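You operate a simulated robot arm through the tools that you are given. There is no shell and no other tool.

You are at the controls of a simulated two-armed robot. One attempt, no reset.

TASK
Hush the alarm and run the fan until the heat gauge is under 100, then reset the peak.
Fine: leave the fan on auto.

It is judged by the outcome, as a careful person would: the job done as asked, and still so three seconds after it is handed in. It fails if anything else is knocked over, pushed out of place, dropped, spilled or broken.

THE ROBOT
Two 7-joint arms with fingered hands on one trunk that stands fixed in place. Base frame: the origin is at the foot of the trunk, x ahead of it, y to its left, z up. Lengths are in mm, angles in rad, forces in N, time in s.
The left shoulder is at [28, 214, 1163], the right one opposite. With the tool pointing down near the work surface each hand reaches from about 100 to 480 mm from the base axis, measured 20 degrees to its own side. Payload 3.3 kg a hand.
The TCP of each hand is the grasp point between the finger pads, 26 mm short of the fingertips. In the tool frame z runs along the fingers and y along their closing line. Largest opening 132 mm; the body of the gripper starts 73 mm behind the TCP. The gripper is a hand of 2 fingers: y runs from the thumb to the fingers, the wrist lies at [0, 0, -224] in the tool frame, and closing takes about 1.5 s.
Orientation is that of the tool frame in the base frame, as a unit quaternion [x, y, z, w]. With the fingers straight down and closing along the base's y, the tool's x points along the base's -x, its y along +y and its z along -z.

THE INTERFACE
- The arms move only by the tool step_arm. It takes "left_increments", "right_increments" or both (then of equal length, played together; a hand with none holds still); each is text: rows parted by semicolons, each of 7 numbers parted by spaces: the shift along the tool's x, y, z in cm, then the turn, a rotation vector about the tool's x, y, z in rad, then the finger opening in cm, from 0 to 13.2. In form: dx dy dz rx ry rz claw; .... A call has 1 to 20 rows; each row is the pose to reach, as a shift and turn from the pose commanded when the call began, along the tool's axes at that moment. A row lasts 0.2 s, in which the tool goes at most 50 mm and 0.15 rad; a call with a longer step from one row to the next is refused whole, and so is a gripper value outside its range. A pose out of reach is approached as far as the arm can. The call stops where the force on the tool passes 40 N (or 10 N more than at its start, if that is more) or the arm is blocked; 0.2 s more then pass. Each finger travels about 153 mm/s and halts on what it meets, pressing with about 24 N; the grip force reading is that of the motor and also rises with nothing between the fingers. The clock runs only during rows and for 0.2 s after the last one: add rows that repeat a pose to give the fingers time. The reply holds the time, the measured pose of the TCP, the force on the tool along the base axes, the opening and the grip force, in the units named above and with some noise, with the torque about the TCP (base axes, N m) and any sound that the robot's microphone picked up.
- Cameras (640 x 400 px; columns grow to the right, rows downward): "scene" is now at [78.7, -48.2, 1312.7]; the picture's right is [-0.62, -0.78, 0.00], its down [-0.61, 0.49, -0.62] and it looks along [0.49, -0.39, -0.78] (base axes); focal length 324 px, centre (320, 200). "left" rides on the left gripper at [-66, -3, -99] in its tool frame; the picture's right is [0.04, -1.00, 0.00], its down [0.83, 0.03, -0.55] and it looks along [0.55, 0.02, 0.83] (tool axes); focal length 261 px, centre (320, 200). "right" rides on the right gripper at [65, -3, -99] in its tool frame; the picture's right is [0.04, 1.00, 0.00], its down [-0.83, 0.03, -0.55] and it looks along [-0.55, 0.02, 0.83] (tool axes); focal length 261 px, centre (320, 200). There is no depth. A picture from a camera that has moved, and an enlarged one, comes with that camera's place and axes in the base frame and with its lens.
- camera(camera): a new picture of that camera. No time passes.
- slide_trunk(by): slides the trunk up (or, below 0, down) by that many mm; the arms and the scene camera ride with it, the base frame stays. It gives what a move gives, with no picture.
- hand_shape(shape, hand): the hand has 2 fingers and takes this shape, open, in about a second: jaw (thumb against the fingers, like two jaws); tri (thumb and two fingers); tip (a fingertip pinch); poke (one finger out to press); point (the index stretched); flat (the hand flat); cup (the hand cupped); fist (a fist). The gripper value then closes the fingers along that shape, each until it touches; the sizes above hold for jaw. It gives what a move gives, with no picture.
- head_to(pan, tilt): turns the head with the scene camera to pan (to the left, within 1.501 rad either way) and tilt (down, from -0.506 to 1.204), counted from straight ahead of the robot. It gives what a move gives.
- close_up(camera, box): a new picture of the part [left, top, right, bottom] of that camera's present view, enlarged. No time passes.
- close_job(): hands the job in; it is judged then, once.

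Nothing tells you positions but the pictures and the camera data. Unless the task says otherwise, let go and move clear before handing in.

The tools are called after "Request:" as a command line: name --argument value ..., lists and objects as JSON in quotes. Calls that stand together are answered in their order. step_arm: Moves the arms, as the interface text tells. Its arguments: {"type":"object","properties":{"left_increments":{"type":"string"},"right_increments":{"type":"string"}},"required":[]} The other tools are called the same way: slide_trunk (by) slides the trunk up or down; hand_shape (shape, hand) gives the hand a shape; head_to (pan, tilt) turns the head that bears the scene camera; camera (camera) takes a picture; close_up (camera, box) takes an enlarged picture of a part of a camera's view; close_job () hands the job in.

At the start:

```text
time: 0.0
left_ee_pos: [281.6, -15.1, 998.1]
left_tcp_rot: [0.0, 1.0, 0.0, 0.0]
left_force: [-0.5, -0.8, 0.1]
left_ft_torque: [0.02, -0.02, 0.01]
left_gripper_width: 132.1
left_finger_force: 0.0
left_shape: jaw
right_ee_pos: [243.1, -328.3, 865.9]
right_tcp_rot: [0.0, 1.0, 0.0, -0.001]
right_force: [0.3, 0.1, -0.3]
right_ft_torque: [-0.01, 0.0, -0.01]
right_gripper_width: 131.9
right_finger_force: 0.1
right_shape: jaw
trunk travel left (down, up): [-445.0, 316.0]
head pan, tilt: [-0.672, 0.902]
```

scene: 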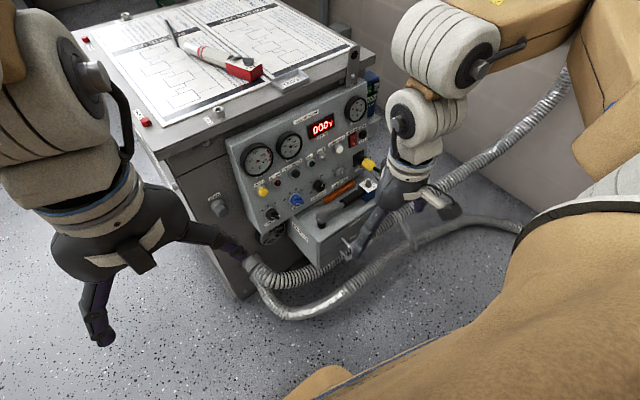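
right: 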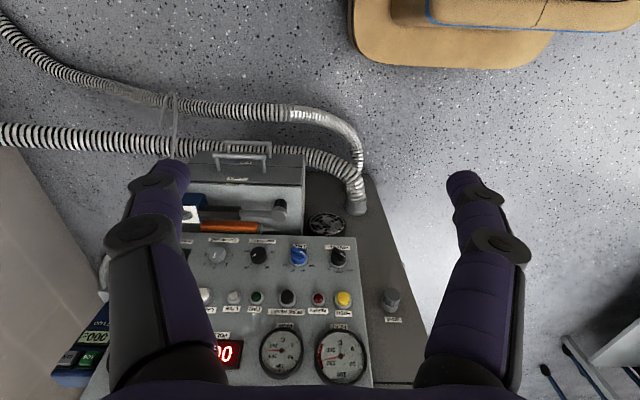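
left: 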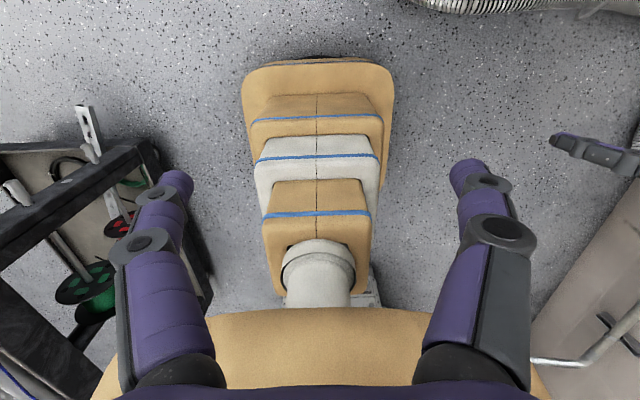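

I see a machine console with a sloped panel carrying gauges, knobs and buttons, and a red digital display, to the robot's right front. I'll enlarge the panel to read the labels before I move anything.

Request:
close_up --camera "scene" --box '[220, 80, 380, 180]'

Request:
close_up --camera "scene" --box '[230, 140, 390, 240]'

Request:
close_up --camera "right" --box '[180, 230, 380, 355]'

Request:
close_up --camera "right" --box '[240, 300, 420, 400]'

Request:
close_up --camera "scene" --box '[70, 0, 390, 200]'

```text
4.00 times, centred on (300, 130) of scene
camera zoom: at [78.7, -48.2, 1312.7], right [-0.62, -0.78, 0.0], down [-0.61, 0.49, -0.62], along [0.49, -0.39, -0.78], focal length 1297 px, centre (400, 480)
```

zoom: 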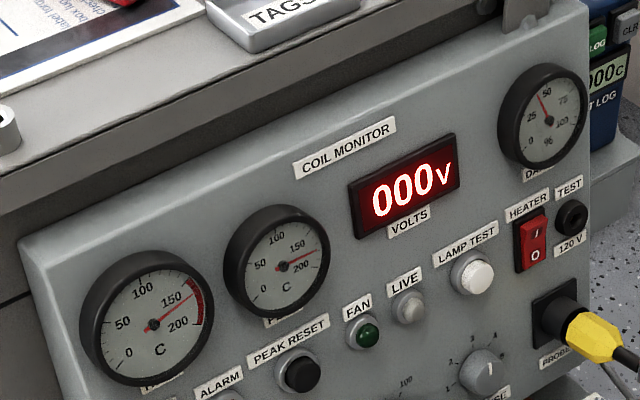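

```text
4.00 times, centred on (310, 190) of scene
camera zoom: at [78.7, -48.2, 1312.7], right [-0.62, -0.78, 0.0], down [-0.61, 0.49, -0.62], along [0.49, -0.39, -0.78], focal length 1297 px, centre (360, 240)
```

zoom: 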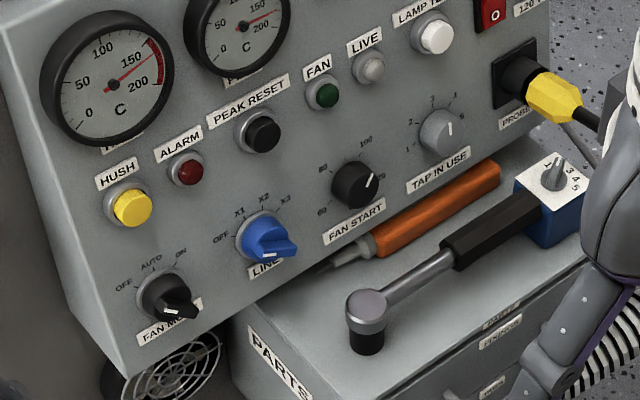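

```text
3.20 times, centred on (280, 292) of right
camera zoom: at [179.1, -330.5, 961.9], right [-0.04, 1.0, 0.0], down [0.83, 0.03, 0.55], along [0.55, 0.02, -0.83], focal length 834 px, centre (448, -96)
```

zoom: 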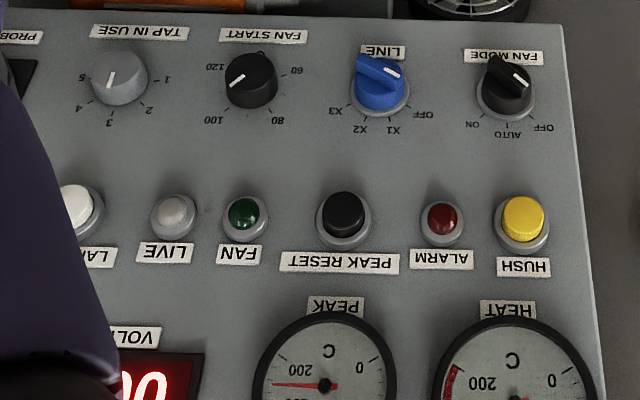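

```text
3.56 times, centred on (330, 350) of right
camera zoom: at [179.1, -330.5, 961.9], right [-0.04, 1.0, 0.0], down [0.83, 0.03, 0.55], along [0.55, 0.02, -0.83], focal length 927 px, centre (284, -333)
```

zoom: 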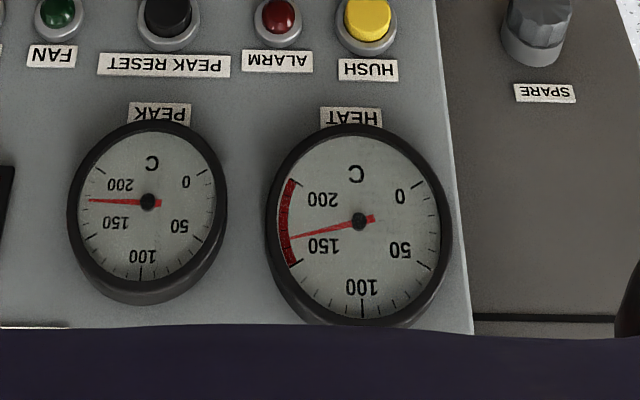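

```text
2.00 times, centred on (230, 100) of scene
camera zoom: at [78.7, -48.2, 1312.7], right [-0.62, -0.78, 0.0], down [-0.61, 0.49, -0.62], along [0.49, -0.39, -0.78], focal length 649 px, centre (500, 400)
```

zoom: 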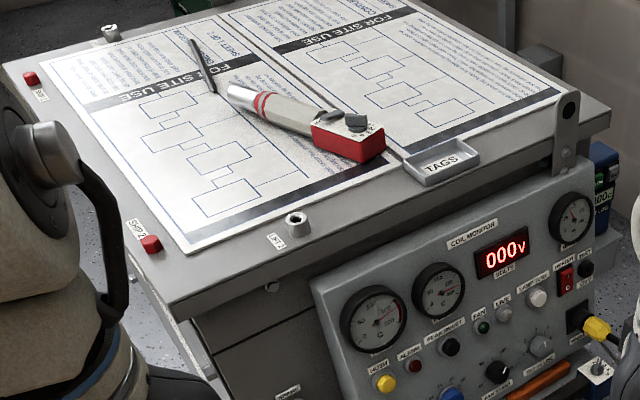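

The panel is nearly vertical and faces the robot, roughly 0.6 m ahead at y between -270 and -530. HUSH looks to be around (596,-272,663) and FAN MODE about 100 mm below it. Before I slide the trunk down I'll look around for obstacles.

Request:
head_to --pan 0.8 --tilt 0.9

Request:
camera --camera "scene"

Request:
head_to --pan -1.3 --tilt 1.0

Request:
camera --camera "scene"

Request:
head_to --pan 0.0 --tilt 0.9

Request:
camera --camera "scene"

```text
time: 1.6
left_ee_pos: [282.2, -14.2, 997.4]
left_tcp_rot: [0.001, 1.0, 0.0, 0.0]
left_force: [-0.7, 0.2, 0.2]
left_ft_torque: [-0.03, 0.01, -0.05]
left_gripper_width: 132.2
left_finger_force: 0.0
left_shape: jaw
right_ee_pos: [243.4, -329.1, 864.4]
right_tcp_rot: [0.0, 1.0, 0.0, -0.001]
right_force: [0.4, -0.9, -0.8]
right_ft_torque: [0.01, 0.0, -0.02]
right_gripper_width: 132.0
right_finger_force: 0.1
right_shape: jaw
trunk travel left (down, up): [-445.0, 316.0]
head pan, tilt: [0.799, 0.901]
```

```text
taken
camera scene: at [72.4, 52.8, 1312.7], right [0.72, -0.7, 0.0], down [-0.55, -0.56, -0.62], along [0.43, 0.44, -0.78], focal length 324 px, centre (320, 200)
```

scene: 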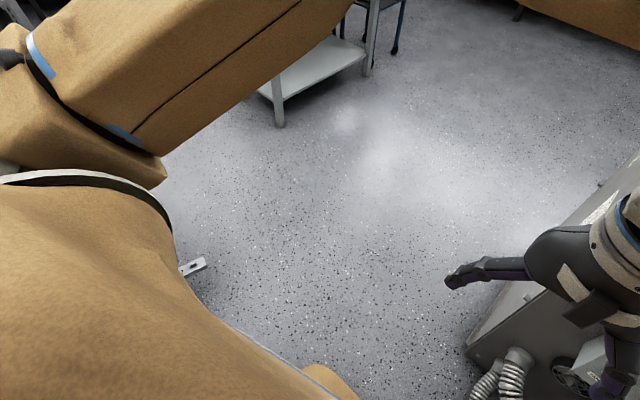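

```text
time: 3.6
left_ee_pos: [282.7, -15.4, 998.2]
left_tcp_rot: [0.0, 1.0, 0.0, 0.0]
left_force: [0.6, -0.1, 0.2]
left_ft_torque: [-0.02, -0.02, 0.0]
left_gripper_width: 132.0
left_finger_force: 0.0
left_shape: jaw
right_ee_pos: [244.1, -329.0, 864.3]
right_tcp_rot: [0.0, 1.0, 0.001, -0.001]
right_force: [0.5, -0.3, -0.2]
right_ft_torque: [0.0, 0.0, -0.02]
right_gripper_width: 132.0
right_finger_force: 0.0
right_shape: jaw
trunk travel left (down, up): [-445.0, 316.0]
head pan, tilt: [-1.3, 1.0]
```

```text
taken
camera scene: at [38.3, -68.4, 1305.5], right [-0.96, -0.27, 0.0], down [-0.23, 0.81, -0.54], along [0.14, -0.52, -0.84], focal length 324 px, centre (320, 200)
```

scene: 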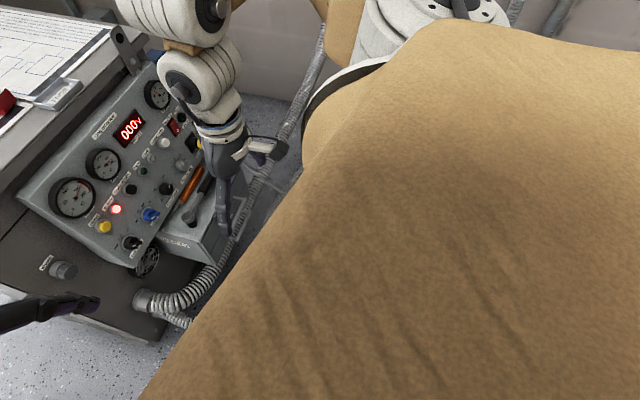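

```text
time: 5.0
left_ee_pos: [282.3, -14.3, 998.0]
left_tcp_rot: [-0.001, 1.0, 0.0, 0.0]
left_force: [0.3, -0.4, 0.4]
left_ft_torque: [-0.01, 0.03, -0.02]
left_gripper_width: 131.6
left_finger_force: 0.1
left_shape: jaw
right_ee_pos: [243.5, -329.0, 864.9]
right_tcp_rot: [0.001, 1.0, -0.001, -0.001]
right_force: [0.6, 0.7, 0.4]
right_ft_torque: [-0.03, -0.03, 0.0]
right_gripper_width: 132.1
right_finger_force: 0.0
right_shape: jaw
trunk travel left (down, up): [-445.0, 316.0]
head pan, tilt: [0.0, 0.901]
```

```text
taken
camera scene: at [95.2, -1.4, 1312.7], right [0.0, -1.0, 0.0], down [-0.78, 0.0, -0.62], along [0.62, 0.0, -0.78], focal length 324 px, centre (320, 200)
```

scene: 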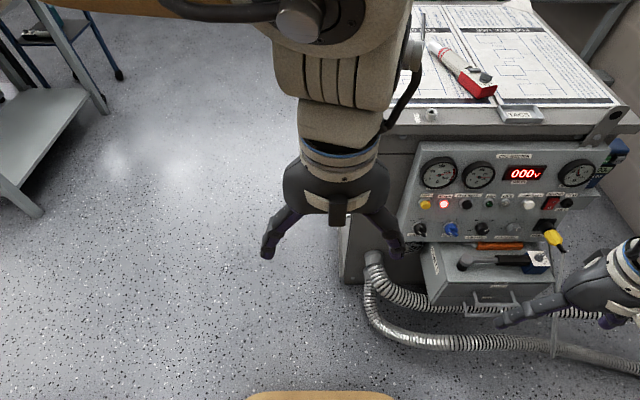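

The alarm lamp is blinking red. The ground around the arms is clear, since the only shelf and cart sit low and far away. I'll ease the left hand out to the left for a better view, then slide the trunk down 250 mm.

Request:
step_arm --left_increments "0 4 0 0 0 0 13.2; 0 8 0 0 0 0 13.2; 0 12 0 0 0 0 13.2; 0 16 0 0 0 0 13.2"

Request:
slide_trunk --by -150

Request:
head_to --pan -0.55 --tilt 0.8

Request:
camera --camera "scene"

Request:
camera --camera "right"

```text
time: 6.0
left_ee_pos: [282.5, 145.3, 997.7]
left_tcp_rot: [0.001, 1.0, -0.001, 0.0]
left_force: [0.4, 0.2, -1.0]
left_ft_torque: [0.02, -0.01, 0.0]
left_gripper_width: 131.8
left_finger_force: 0.1
left_shape: jaw
right_ee_pos: [244.2, -327.5, 865.5]
right_tcp_rot: [0.001, 1.0, 0.0, 0.0]
right_force: [0.7, -0.8, 0.5]
right_ft_torque: [-0.01, 0.0, -0.02]
right_gripper_width: 131.8
right_finger_force: 0.0
right_shape: jaw
trunk travel left (down, up): [-445.0, 316.0]
head pan, tilt: [0.0, 0.901]
```

```text
time: 7.8
left_ee_pos: [282.2, 145.6, 848.6]
left_tcp_rot: [0.001, 1.0, 0.0, 0.001]
left_force: [-0.1, 0.5, -0.6]
left_ft_torque: [0.0, 0.01, 0.01]
left_gripper_width: 132.1
left_finger_force: 0.0
left_shape: jaw
right_ee_pos: [237.8, -329.7, 699.9]
right_tcp_rot: [-0.001, 0.999, 0.001, -0.037]
right_force: [-0.4, -1.2, 1.4]
right_ft_torque: [-0.02, -0.01, 0.0]
right_gripper_width: 131.7
right_finger_force: 0.0
right_shape: jaw
trunk travel left (down, up): [-295.0, 466.0]
head pan, tilt: [0.0, 0.901]
```

```text
time: 8.8
left_ee_pos: [281.7, 146.0, 847.5]
left_tcp_rot: [0.0, 1.0, 0.0, 0.0]
left_force: [0.5, -0.2, -0.6]
left_ft_torque: [0.05, 0.02, -0.01]
left_gripper_width: 131.9
left_finger_force: 0.0
left_shape: jaw
right_ee_pos: [238.7, -328.9, 698.7]
right_tcp_rot: [0.0, 0.999, 0.001, -0.037]
right_force: [-0.1, 0.6, -0.4]
right_ft_torque: [0.01, 0.03, 0.03]
right_gripper_width: 131.8
right_finger_force: 0.0
right_shape: jaw
trunk travel left (down, up): [-295.0, 466.0]
head pan, tilt: [-0.55, 0.799]
```

```text
taken
camera scene: at [112.3, -43.3, 1169.2], right [-0.52, -0.85, 0.0], down [-0.61, 0.37, -0.7], along [0.59, -0.36, -0.72], focal length 324 px, centre (320, 200)
```

scene: 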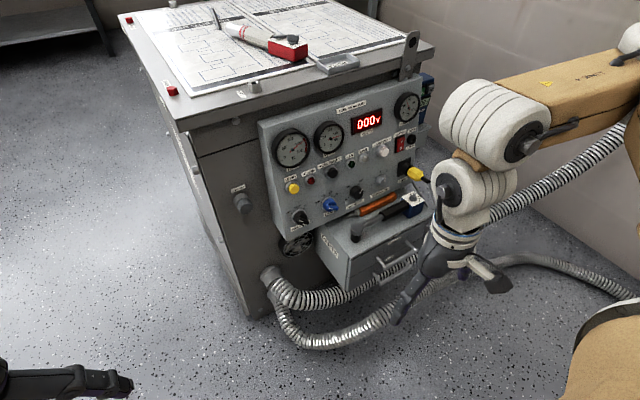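

```text
taken
camera right: at [180.5, -330.7, 800.6], right [-0.04, 1.0, 0.0], down [0.87, 0.03, 0.49], along [0.49, 0.02, -0.87], focal length 261 px, centre (320, 200)
```

right: 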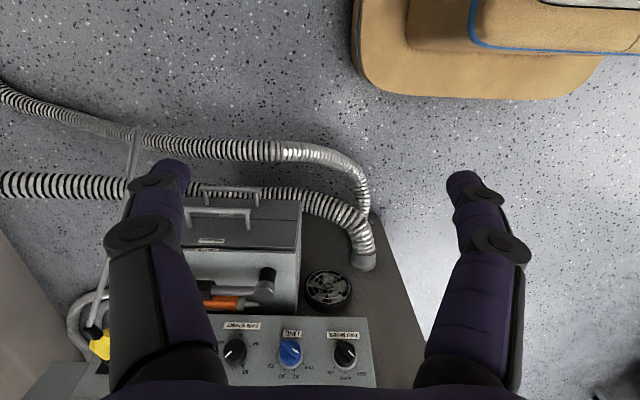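

After the slide, the right hand sits about 15 mm lower and tilted slightly compared with a pure slide. I'll check that the right arm isn't touching anything.

Request:
head_to --pan -1.3 --tilt 0.5

Request:
camera --camera "scene"

Request:
head_to --pan -0.9 --tilt 0.8

Request:
camera --camera "scene"

```text
time: 9.9
left_ee_pos: [281.6, 144.1, 846.3]
left_tcp_rot: [0.0, 1.0, 0.0, 0.0]
left_force: [-0.1, 0.5, 0.2]
left_ft_torque: [-0.01, 0.01, 0.01]
left_gripper_width: 131.9
left_finger_force: 0.0
left_shape: jaw
right_ee_pos: [237.7, -329.1, 699.2]
right_tcp_rot: [0.0, 0.999, 0.001, -0.037]
right_force: [-0.4, 0.3, 0.0]
right_ft_torque: [0.0, 0.01, -0.01]
right_gripper_width: 132.0
right_finger_force: 0.0
right_shape: jaw
trunk travel left (down, up): [-295.0, 466.0]
head pan, tilt: [-1.3, 0.499]
```

```text
taken
camera scene: at [67.9, -88.9, 1195.2], right [-0.96, -0.27, 0.0], down [-0.13, 0.46, -0.88], along [0.23, -0.85, -0.48], focal length 324 px, centre (320, 200)
```

scene: 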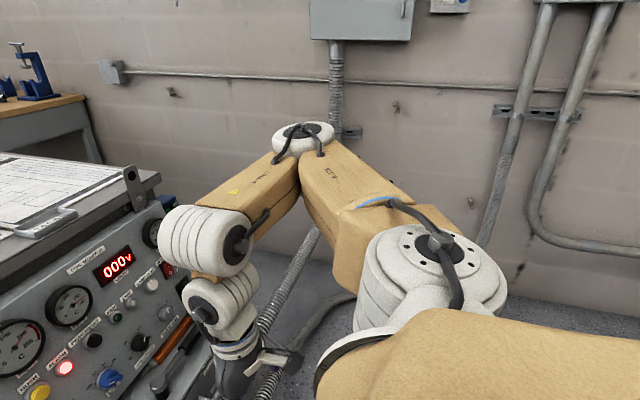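

```text
time: 10.7
left_ee_pos: [282.3, 144.6, 849.0]
left_tcp_rot: [0.0, 1.0, -0.001, 0.0]
left_force: [0.2, -0.8, 0.2]
left_ft_torque: [0.04, -0.01, -0.02]
left_gripper_width: 132.0
left_finger_force: 0.0
left_shape: jaw
right_ee_pos: [238.4, -328.5, 699.7]
right_tcp_rot: [0.0, 0.999, 0.001, -0.036]
right_force: [-0.8, 0.1, 0.6]
right_ft_torque: [0.0, 0.01, 0.05]
right_gripper_width: 131.9
right_finger_force: 0.0
right_shape: jaw
trunk travel left (down, up): [-295.0, 466.0]
head pan, tilt: [-0.901, 0.799]
```

```text
taken
camera scene: at [93.6, -64.5, 1169.3], right [-0.78, -0.62, 0.0], down [-0.44, 0.56, -0.7], along [0.43, -0.55, -0.72], focal length 324 px, centre (320, 200)
```

scene: 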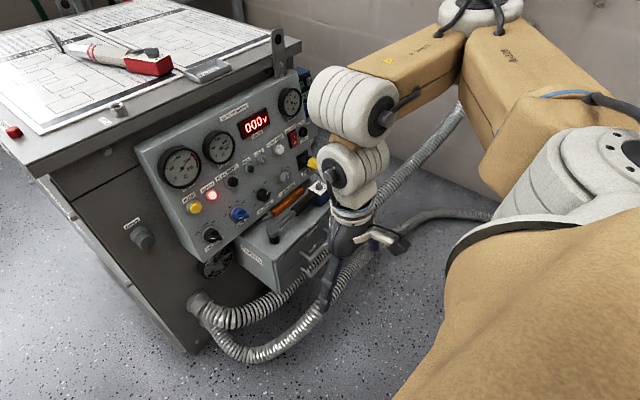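

I can't see any contact: the wall is far away, and the wrist hangs free. I'll command a small hold on the right arm to see whether it settles.

Request:
step_arm --right_increments "0 0 0 0 0 0 13.2; 0 0 0 0 0 0 13.2"

```text
time: 11.3
left_ee_pos: [282.9, 146.2, 847.7]
left_tcp_rot: [0.0, 1.0, 0.0, 0.0]
left_force: [0.4, -0.6, -0.1]
left_ft_torque: [-0.02, -0.03, 0.01]
left_gripper_width: 131.8
left_finger_force: 0.1
left_shape: jaw
right_ee_pos: [238.2, -329.5, 698.3]
right_tcp_rot: [0.0, 0.999, 0.001, -0.036]
right_force: [0.2, 0.2, -0.9]
right_ft_torque: [0.05, 0.01, 0.03]
right_gripper_width: 131.9
right_finger_force: 0.2
right_shape: jaw
trunk travel left (down, up): [-295.0, 466.0]
head pan, tilt: [-0.901, 0.799]
```

The right arm is steady, just offset. Next I'll tilt its tool forward in stages while advancing and closing the fingers, staying well short of the panel.

Request:
step_arm --right_increments "-2.5 0 -1 0 -0.14 0 8; -5 0 -2 0 -0.28 0 4; -7.5 0 -3 0 -0.42 0 0; -10 0 -4 0 -0.56 0 0; -12.5 0 -4 0 -0.7 0 0"

Request:
camera --camera "scene"

Request:
camera --camera "right"

```text
time: 12.5
left_ee_pos: [283.0, 145.0, 847.8]
left_tcp_rot: [0.0, 1.0, 0.0, 0.001]
left_force: [0.0, -0.7, -0.8]
left_ft_torque: [0.02, 0.01, 0.0]
left_gripper_width: 131.9
left_finger_force: 0.0
left_shape: jaw
right_ee_pos: [374.4, -331.6, 726.6]
right_tcp_rot: [0.001, 0.951, 0.0, 0.309]
right_force: [0.6, 0.2, 0.8]
right_ft_torque: [-0.01, 0.0, 0.02]
right_gripper_width: 0.0
right_finger_force: 24.3
right_shape: jaw
right hand out of reach, approached as far as the arm can: row 1, 2, 3, 4, 5
trunk travel left (down, up): [-295.0, 466.0]
head pan, tilt: [-0.901, 0.799]
```

```text
taken
camera scene: at [93.7, -64.9, 1169.2], right [-0.78, -0.62, 0.0], down [-0.45, 0.56, -0.7], along [0.43, -0.55, -0.72], focal length 324 px, centre (320, 200)
```

scene: 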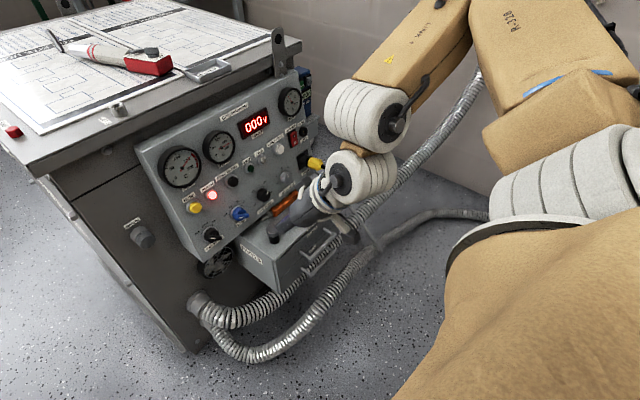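

```text
taken
camera right: at [263.9, -332.9, 766.0], right [-0.03, 1.0, -0.02], down [0.35, 0.03, 0.94], along [0.94, 0.02, -0.35], focal length 261 px, centre (320, 200)
```

right: 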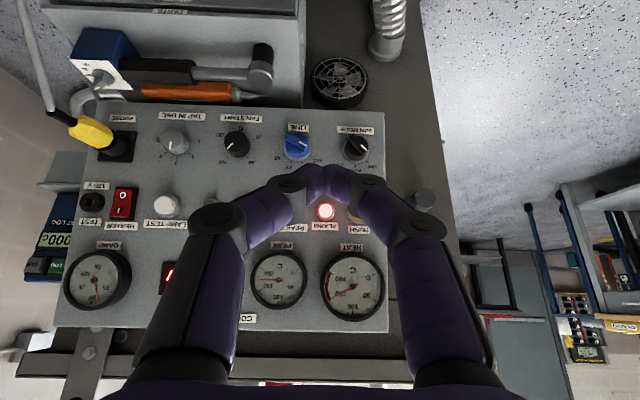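

The tilt works, and the wrist camera now has a good view of the panel. I'll zoom in to read the knob and gauge positions.

Request:
close_up --camera "right" --box '[220, 100, 420, 225]'

Request:
close_up --camera "right" --box '[230, 220, 420, 339]'

Request:
close_up --camera "scene" --box '[130, 90, 330, 215]'

Request:
close_up --camera "scene" --box '[160, 170, 280, 245]'

```text
3.20 times, centred on (320, 162) of right
camera zoom: at [263.9, -332.9, 766.0], right [-0.03, 1.0, -0.02], down [0.35, 0.03, 0.94], along [0.94, 0.02, -0.35], focal length 834 px, centre (320, 320)
```

zoom: 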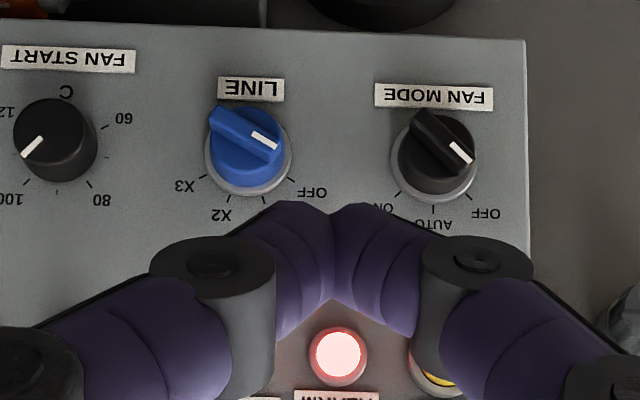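

```text
3.36 times, centred on (325, 280) of right
camera zoom: at [263.9, -332.9, 766.0], right [-0.03, 1.0, -0.02], down [0.35, 0.03, 0.94], along [0.94, 0.02, -0.35], focal length 876 px, centre (303, -67)
```

zoom: 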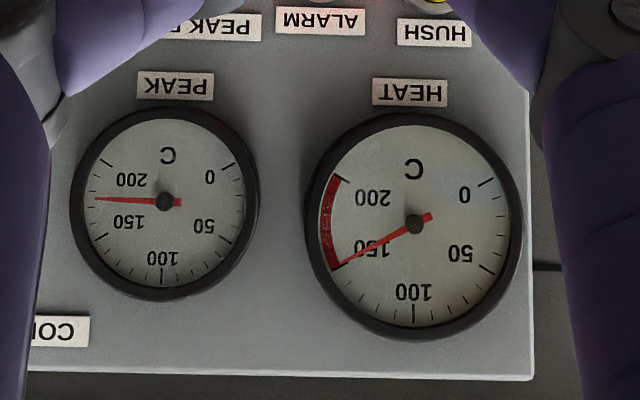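

```text
3.20 times, centred on (230, 152) of scene
camera zoom: at [93.7, -64.9, 1169.2], right [-0.78, -0.62, 0.0], down [-0.45, 0.56, -0.7], along [0.43, -0.55, -0.72], focal length 1038 px, centre (608, 352)
```

zoom: 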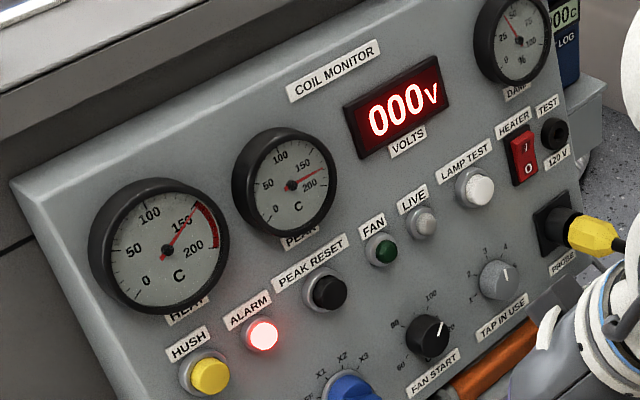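

```text
5.33 times, centred on (220, 208) of scene
camera zoom: at [93.7, -64.9, 1169.2], right [-0.78, -0.62, 0.0], down [-0.45, 0.56, -0.7], along [0.43, -0.55, -0.72], focal length 1730 px, centre (853, 160)
```

zoom: 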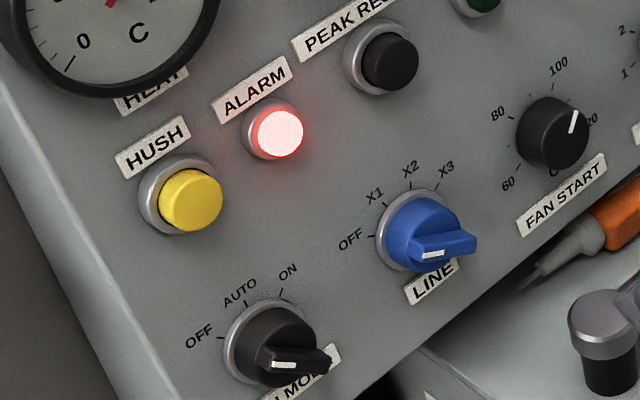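

FAN MODE points to OFF, with AUTO and ON at about 45° clockwise steps. HEAT reads about 155 and PEAK about 175. The panel leans back roughly 18°, so I'll line the closed right fingers up normal to it in front of HUSH, still well clear.

Request:
step_arm --right_increments "-1.6 1 1.8 0 -0.126 0 0; -3.2 2 3.6 0 -0.252 0 0; -4.8 3 5.4 0 -0.378 0 0; -6.4 4 7.2 0 -0.504 0 0; -7.8 5 9 0 -0.63 0 0"

Request:
camera --camera "scene"

Request:
camera --camera "right"

```text
time: 13.7
left_ee_pos: [281.7, 145.2, 848.7]
left_tcp_rot: [0.002, 1.0, 0.0, 0.0]
left_force: [-0.5, 0.4, 0.2]
left_ft_torque: [0.0, 0.01, 0.01]
left_gripper_width: 131.8
left_finger_force: 0.2
left_shape: jaw
right_ee_pos: [490.8, -281.2, 696.9]
right_tcp_rot: [0.001, 0.808, -0.001, 0.589]
right_force: [0.4, -0.3, 0.3]
right_ft_torque: [-0.03, 0.03, 0.04]
right_gripper_width: 0.0
right_finger_force: 23.8
right_shape: jaw
right hand out of reach, approached as far as the arm can: row 3
trunk travel left (down, up): [-295.0, 466.0]
head pan, tilt: [-0.901, 0.799]
```

```text
taken
camera scene: at [93.6, -64.6, 1169.3], right [-0.78, -0.62, 0.0], down [-0.45, 0.56, -0.7], along [0.43, -0.55, -0.72], focal length 324 px, centre (320, 200)
```

scene: 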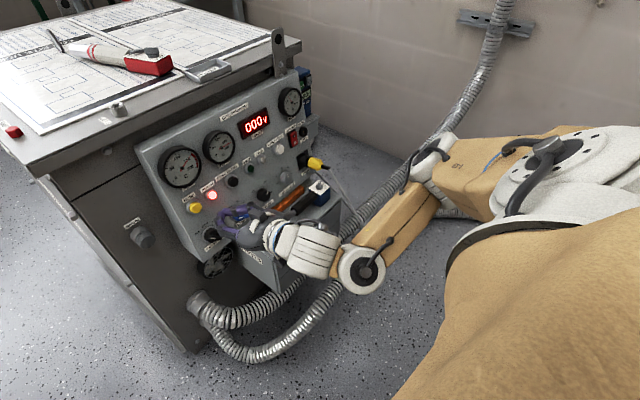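

```text
taken
camera right: at [377.5, -282.9, 663.9], right [-0.01, 1.0, -0.04], down [-0.27, 0.04, 0.96], along [0.96, 0.02, 0.27], focal length 261 px, centre (320, 200)
```

right: 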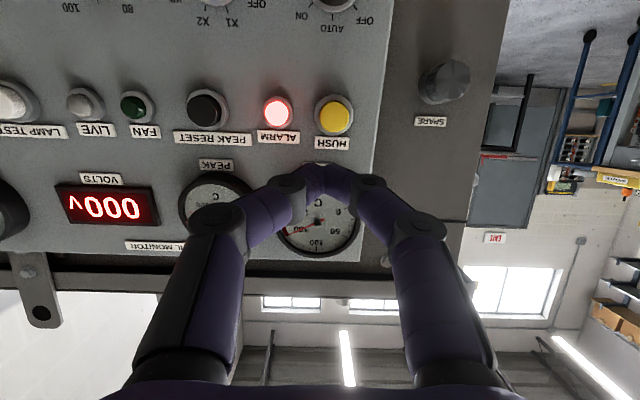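

The elbow has reconfigured, but the tool is where I want it. The closer view puts the HUSH face at about y -270, z 653. I'll line up with it, stop about 30 mm short and check.

Request:
step_arm --right_increments "1.05 1.1 1 0 0 0 0; 1.05 1.1 3 0 0 0 0; 1.05 1.1 5.5 0 0 0 0; 1.05 1.1 5.5 0 0 0 0"

Request:
camera --camera "right"

Request:
head_to --pan -0.5 --tilt 0.75

Request:
close_up --camera "scene" --box '[220, 60, 460, 210]'

```text
time: 14.7
left_ee_pos: [282.9, 145.6, 846.6]
left_tcp_rot: [-0.001, 1.0, 0.0, 0.0]
left_force: [0.2, 0.5, -0.3]
left_ft_torque: [0.02, -0.01, 0.02]
left_gripper_width: 131.9
left_finger_force: 0.1
left_shape: jaw
right_ee_pos: [539.7, -270.7, 671.4]
right_tcp_rot: [0.001, 0.809, 0.0, 0.588]
right_force: [-0.7, -0.4, -0.4]
right_ft_torque: [0.01, -0.03, -0.02]
right_gripper_width: 0.0
right_finger_force: 23.5
right_shape: jaw
trunk travel left (down, up): [-295.0, 466.0]
head pan, tilt: [-0.901, 0.799]
```

```text
taken
camera right: at [426.4, -272.4, 638.0], right [-0.01, 1.0, -0.04], down [-0.27, 0.03, 0.96], along [0.96, 0.02, 0.27], focal length 261 px, centre (320, 200)
```

right: 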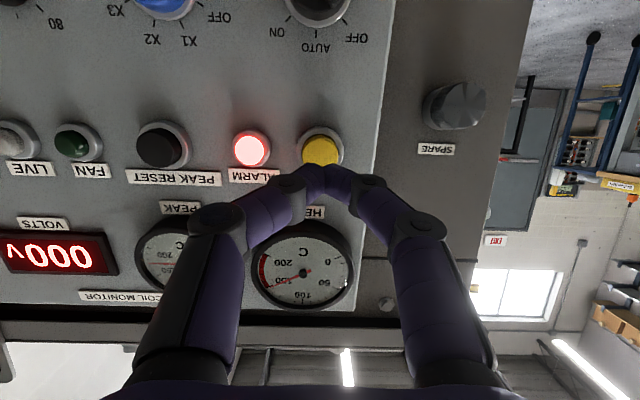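

```text
time: 15.6
left_ee_pos: [282.0, 145.5, 848.3]
left_tcp_rot: [0.0, 1.0, 0.001, -0.001]
left_force: [0.5, -0.8, 0.1]
left_ft_torque: [-0.03, -0.01, 0.01]
left_gripper_width: 132.0
left_finger_force: 0.0
left_shape: jaw
right_ee_pos: [540.6, -270.2, 672.0]
right_tcp_rot: [0.001, 0.809, 0.0, 0.588]
right_force: [0.2, -0.2, 0.6]
right_ft_torque: [0.02, 0.0, 0.0]
right_gripper_width: 0.0
right_finger_force: 23.9
right_shape: jaw
trunk travel left (down, up): [-295.0, 466.0]
head pan, tilt: [-0.499, 0.75]
```

```text
2.67 times, centred on (340, 135) of scene
camera zoom: at [116.3, -40.9, 1173.2], right [-0.48, -0.88, 0.0], down [-0.6, 0.33, -0.73], along [0.64, -0.35, -0.68], focal length 865 px, centre (267, 373)
```

zoom: 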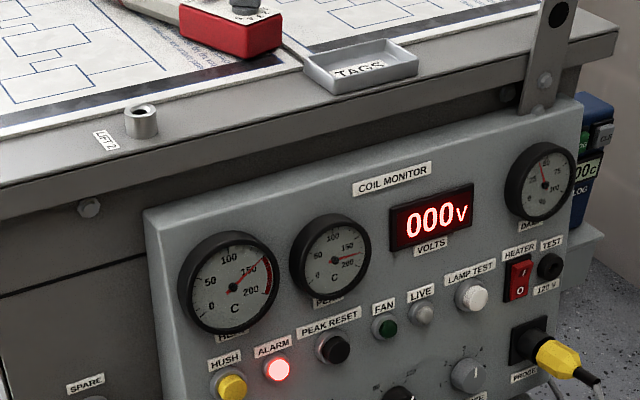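

The fingertips are lined up with HUSH. I'll advance slowly in small steps while watching the force.

Request:
step_arm --right_increments "0.3 0 0.8 0 0 0 0; 0.3 0 1.4 0 0 0 0; 0.3 0 1.8 0 0 0 0; 0.3 0 2.1 0 0 0 0"

Request:
camera --camera "right"

Request:
head_to --pan -0.5 --tilt 0.85

Request:
close_up --camera "scene" --box '[220, 60, 460, 210]'

```text
time: 16.6
left_ee_pos: [281.1, 146.1, 846.6]
left_tcp_rot: [0.0, 1.0, 0.0, -0.001]
left_force: [0.3, 0.3, 0.3]
left_ft_torque: [0.01, -0.01, 0.0]
left_gripper_width: 131.8
left_finger_force: 0.1
left_shape: jaw
right_ee_pos: [559.2, -270.7, 660.1]
right_tcp_rot: [0.001, 0.809, 0.0, 0.588]
right_force: [0.1, 0.1, 0.0]
right_ft_torque: [-0.01, 0.0, 0.04]
right_gripper_width: 0.0
right_finger_force: 23.6
right_shape: jaw
trunk travel left (down, up): [-295.0, 466.0]
head pan, tilt: [-0.499, 0.75]
```

```text
taken
camera right: at [444.8, -273.1, 627.6], right [-0.01, 1.0, -0.04], down [-0.27, 0.03, 0.96], along [0.96, 0.02, 0.27], focal length 261 px, centre (320, 200)
```

right: 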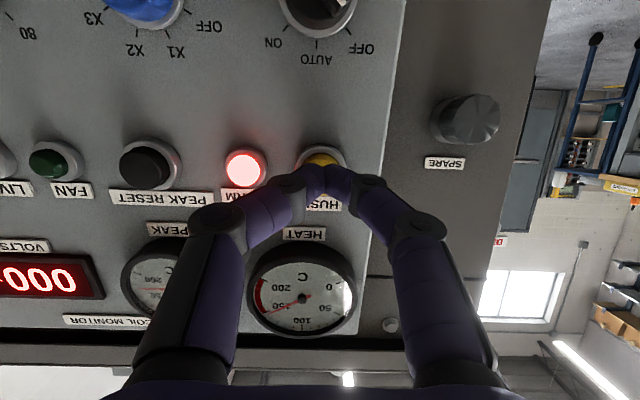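

```text
time: 17.3
left_ee_pos: [282.3, 145.9, 847.4]
left_tcp_rot: [0.001, 1.0, 0.0, 0.0]
left_force: [0.2, -0.5, -0.7]
left_ft_torque: [0.0, 0.02, 0.01]
left_gripper_width: 131.9
left_finger_force: 0.0
left_shape: jaw
right_ee_pos: [558.4, -270.4, 661.0]
right_tcp_rot: [0.0, 0.809, 0.001, 0.588]
right_force: [0.2, 0.2, 0.2]
right_ft_torque: [0.02, 0.02, 0.03]
right_gripper_width: 0.1
right_finger_force: 24.0
right_shape: jaw
trunk travel left (down, up): [-295.0, 466.0]
head pan, tilt: [-0.499, 0.85]
```

```text
2.67 times, centred on (340, 135) of scene
camera zoom: at [112.2, -38.6, 1165.3], right [-0.48, -0.88, 0.0], down [-0.66, 0.36, -0.66], along [0.58, -0.32, -0.75], focal length 865 px, centre (267, 373)
```

zoom: 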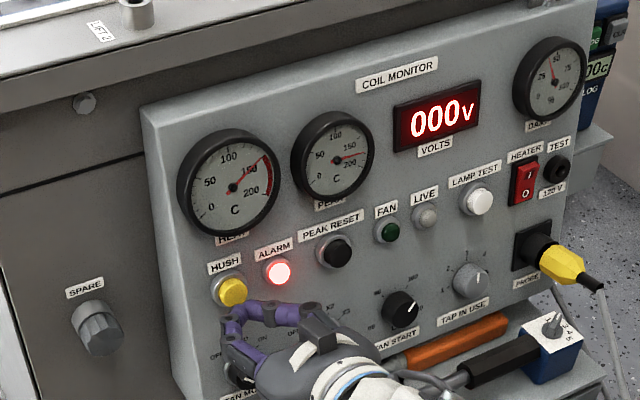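

No contact yet; the tip is about 10–15 mm short and slightly low. I'll shift up a few millimetres and keep pressing gently.

Request:
step_arm --right_increments "-0.4 0 0 0 0 0 0; -0.4 0 0.5 0 0 0 0; -0.4 0 0.9 0 0 0 0; -0.4 0 1.2 0 0 0 0; -0.4 0 1.5 0 0 0 0"

Request:
camera --camera "right"

Request:
close_up --camera "scene" --box '[260, 120, 380, 195]'

```text
time: 18.5
left_ee_pos: [282.2, 145.8, 847.2]
left_tcp_rot: [0.001, 1.0, 0.0, 0.0]
left_force: [0.0, 0.3, 0.2]
left_ft_torque: [-0.02, -0.03, 0.02]
left_gripper_width: 131.9
left_finger_force: 0.1
left_shape: jaw
right_ee_pos: [572.4, -271.3, 662.0]
right_tcp_rot: [0.0, 0.809, 0.001, 0.588]
right_force: [-12.6, 2.0, 3.8]
right_ft_torque: [0.04, -0.1, 0.14]
right_gripper_width: 0.0
right_finger_force: 24.0
right_shape: jaw
trunk travel left (down, up): [-295.0, 466.0]
head pan, tilt: [-0.499, 0.85]
heard: click
```

```text
taken
camera right: at [458.7, -272.4, 627.3], right [-0.01, 1.0, -0.04], down [-0.27, 0.03, 0.96], along [0.96, 0.02, 0.27], focal length 261 px, centre (320, 200)
```

right: 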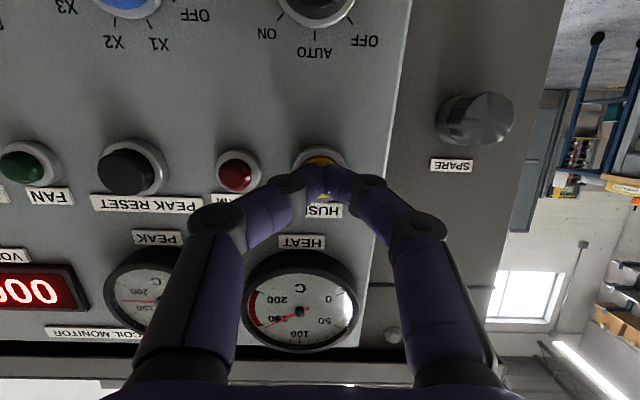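

```text
5.33 times, centred on (320, 158) of scene
camera zoom: at [110.8, -38.4, 1165.4], right [-0.48, -0.88, 0.0], down [-0.66, 0.36, -0.66], along [0.58, -0.32, -0.75], focal length 1730 px, centre (320, 427)
```

zoom: 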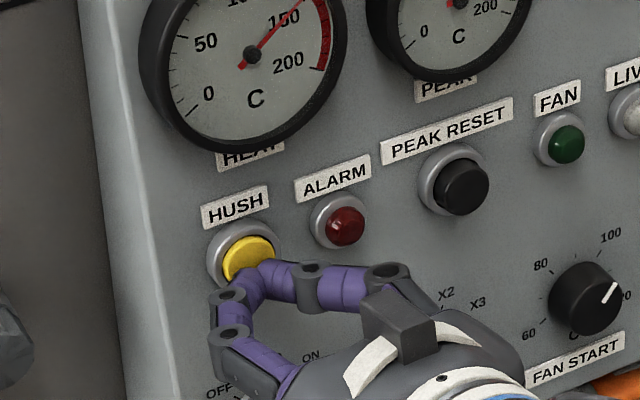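

I heard a click and the ALARM lamp is dark. I'll back off and check that it stays out rather than blinking.

Request:
step_arm --right_increments "0 0 -1.5 0 0 0 0; 0 0 -4 0 0 0 0; 0 0 -7 0 0 0 0"

Request:
camera --camera "right"

Request:
step_arm --right_increments "0 0 0 0 0 0 0; 0 0 0 0 0 0 0"

Request:
camera --camera "right"

```text
time: 19.3
left_ee_pos: [282.3, 145.6, 847.7]
left_tcp_rot: [0.0, 1.0, 0.0, 0.0]
left_force: [0.5, 0.0, -0.5]
left_ft_torque: [0.0, 0.0, 0.0]
left_gripper_width: 131.9
left_finger_force: 0.1
left_shape: jaw
right_ee_pos: [506.1, -269.8, 681.7]
right_tcp_rot: [0.0, 0.81, 0.0, 0.587]
right_force: [-0.1, 0.7, 0.2]
right_ft_torque: [0.01, 0.02, -0.01]
right_gripper_width: 0.0
right_finger_force: 24.0
right_shape: jaw
trunk travel left (down, up): [-295.0, 466.0]
head pan, tilt: [-0.499, 0.85]
```

```text
taken
camera right: at [394.1, -272.2, 648.2], right [-0.01, 1.0, -0.04], down [-0.27, 0.03, 0.96], along [0.96, 0.02, 0.27], focal length 261 px, centre (320, 200)
```

right: 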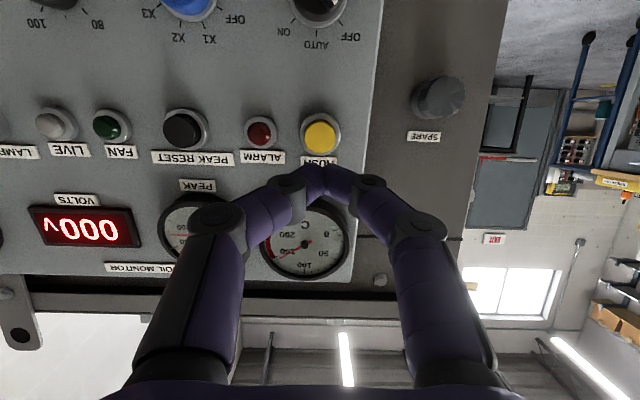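

```text
time: 19.9
left_ee_pos: [282.2, 147.0, 847.8]
left_tcp_rot: [0.001, 1.0, -0.001, 0.0]
left_force: [0.8, 0.8, -0.9]
left_ft_torque: [-0.02, 0.0, 0.0]
left_gripper_width: 132.0
left_finger_force: 0.1
left_shape: jaw
right_ee_pos: [508.6, -271.0, 680.3]
right_tcp_rot: [0.001, 0.809, 0.0, 0.587]
right_force: [-0.4, 0.3, 0.4]
right_ft_torque: [0.0, 0.01, 0.0]
right_gripper_width: 0.1
right_finger_force: 23.7
right_shape: jaw
trunk travel left (down, up): [-295.0, 466.0]
head pan, tilt: [-0.499, 0.85]
```

```text
taken
camera right: at [394.2, -272.3, 648.1], right [-0.01, 1.0, -0.04], down [-0.27, 0.03, 0.96], along [0.96, 0.02, 0.27], focal length 261 px, centre (320, 200)
```

right: 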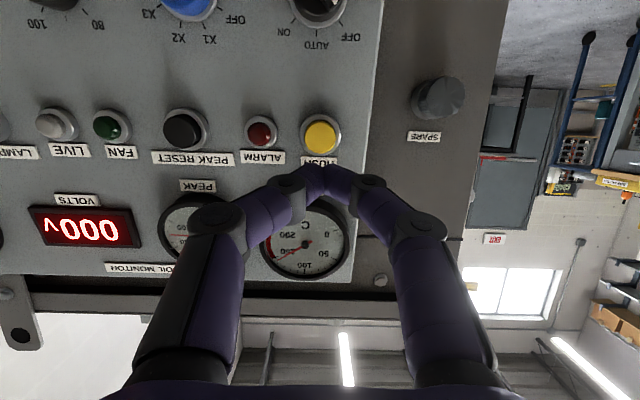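

HUSH worked and the alarm lamp stays dark. Next I'll lower the hand in front of the FAN MODE knob, staying clear of it, and open the fingers part way.

Request:
step_arm --right_increments "2 -0.2 -1 0 0 0 0; 4 -0.4 -1 0 0 0 2; 6 -0.6 -1 0 0 0 4; 8 -0.7 -1 0 0 0 5; 8 -0.7 0 0 0 0 5"

Request:
camera --camera "right"

Request:
camera --camera "scene"

Request:
close_up --camera "scene" --box '[240, 100, 400, 200]'

```text
time: 21.1
left_ee_pos: [282.9, 145.3, 848.6]
left_tcp_rot: [0.0, 1.0, 0.0, -0.001]
left_force: [-0.2, 0.2, 0.0]
left_ft_torque: [-0.01, 0.0, -0.02]
left_gripper_width: 132.0
left_finger_force: 0.2
left_shape: jaw
right_ee_pos: [481.7, -279.2, 603.8]
right_tcp_rot: [-0.001, 0.809, 0.002, 0.588]
right_force: [0.0, 0.3, 0.1]
right_ft_torque: [0.0, 0.01, 0.01]
right_gripper_width: 49.4
right_finger_force: 0.2
right_shape: jaw
trunk travel left (down, up): [-295.0, 466.0]
head pan, tilt: [-0.499, 0.85]
```

```text
taken
camera right: at [367.1, -279.7, 571.3], right [-0.01, 1.0, -0.04], down [-0.27, 0.03, 0.96], along [0.96, 0.02, 0.27], focal length 261 px, centre (320, 200)
```

right: 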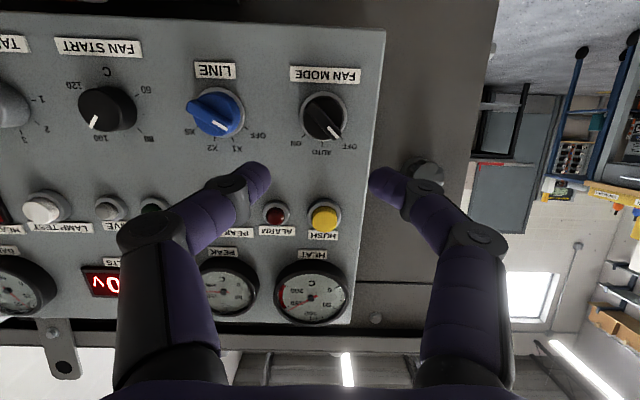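

```text
taken
camera scene: at [112.1, -38.6, 1165.2], right [-0.48, -0.88, 0.0], down [-0.66, 0.36, -0.66], along [0.58, -0.32, -0.75], focal length 324 px, centre (320, 200)
```

scene: 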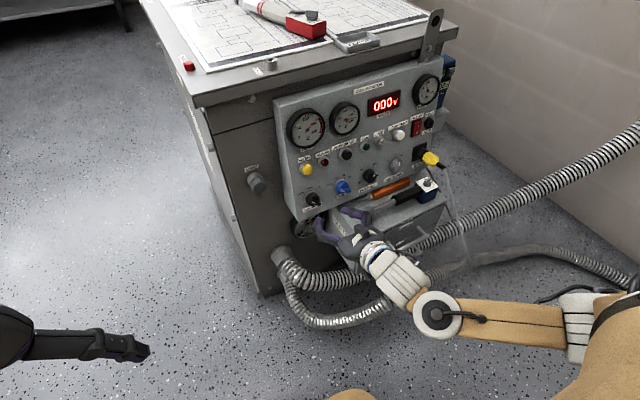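

```text
4.00 times, centred on (320, 150) of scene
camera zoom: at [112.1, -38.6, 1165.2], right [-0.48, -0.88, 0.0], down [-0.66, 0.36, -0.66], along [0.58, -0.32, -0.75], focal length 1297 px, centre (320, 400)
```

zoom: 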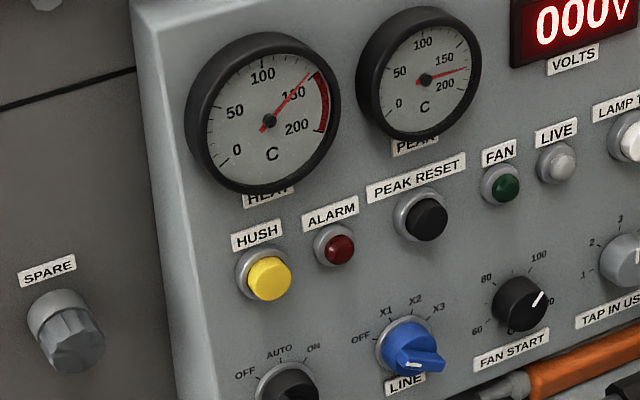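

Request:
close_up --camera "right" --box '[260, 60, 388, 140]'

Request:
close_up --camera "scene" --box '[270, 160, 398, 240]'

```text
5.00 times, centred on (324, 100) of right
camera zoom: at [367.1, -279.7, 571.3], right [-0.01, 1.0, -0.04], down [-0.27, 0.03, 0.96], along [0.96, 0.02, 0.27], focal length 1303 px, centre (300, 700)
```

zoom: 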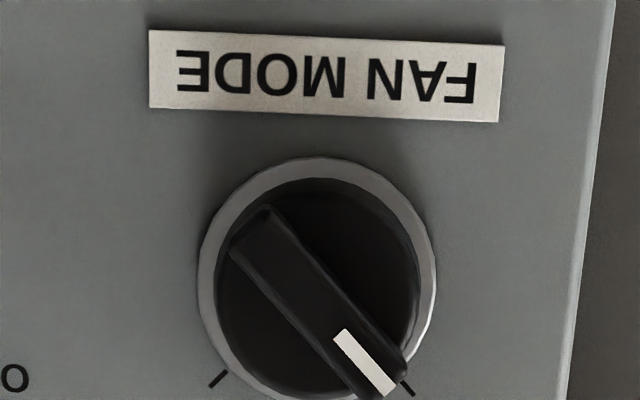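

```text
5.00 times, centred on (334, 200) of scene
camera zoom: at [112.1, -38.6, 1165.2], right [-0.48, -0.88, 0.0], down [-0.66, 0.36, -0.66], along [0.58, -0.32, -0.75], focal length 1622 px, centre (250, 200)
```

zoom: 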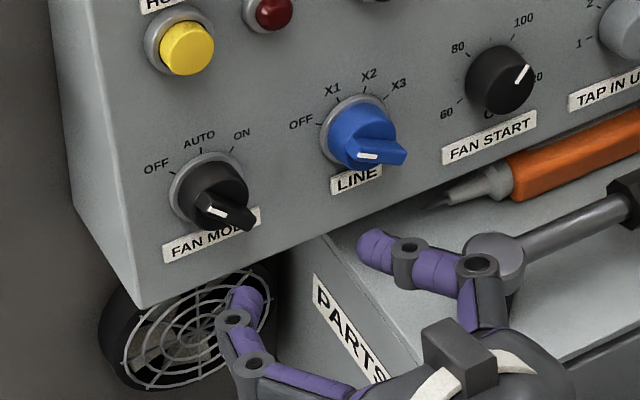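

The knob's white pointer is clearly at OFF. I want a better figure for the panel tilt, so I'll zoom in on a round gauge face.

Request:
close_up --camera "right" --box '[260, 240, 372, 310]'

Request:
close_up --camera "right" --box '[280, 190, 376, 250]'

Request:
close_up --camera "right" --box '[200, 10, 400, 135]'

```text
5.71 times, centred on (316, 275) of right
camera zoom: at [367.1, -279.7, 571.3], right [-0.01, 1.0, -0.04], down [-0.27, 0.03, 0.96], along [0.96, 0.02, 0.27], focal length 1489 px, centre (343, -229)
```

zoom: 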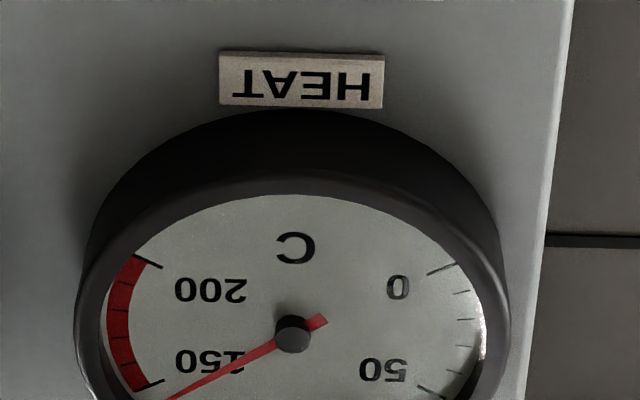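

```text
6.67 times, centred on (328, 220) of right
camera zoom: at [367.1, -279.7, 571.3], right [-0.01, 1.0, -0.04], down [-0.27, 0.03, 0.96], along [0.96, 0.02, 0.27], focal length 1738 px, centre (267, 67)
```

zoom: 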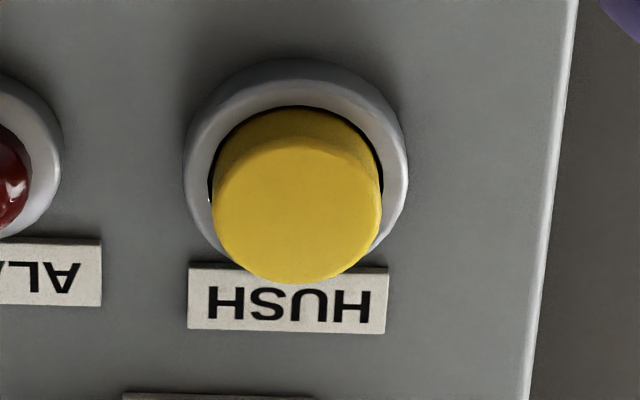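

```text
3.20 times, centred on (300, 72) of right
camera zoom: at [367.1, -279.7, 571.3], right [-0.01, 1.0, -0.04], down [-0.27, 0.03, 0.96], along [0.96, 0.02, 0.27], focal length 834 px, centre (384, 608)
```

zoom: 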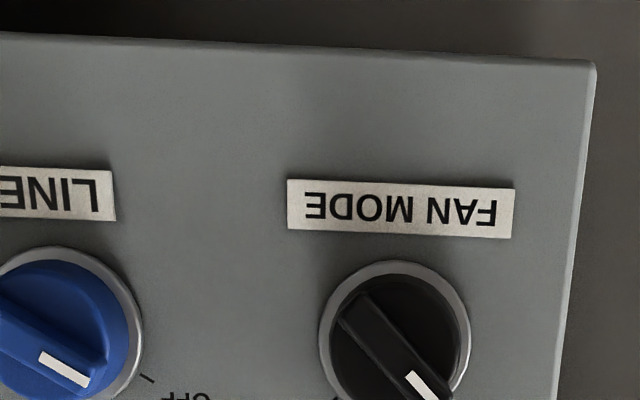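

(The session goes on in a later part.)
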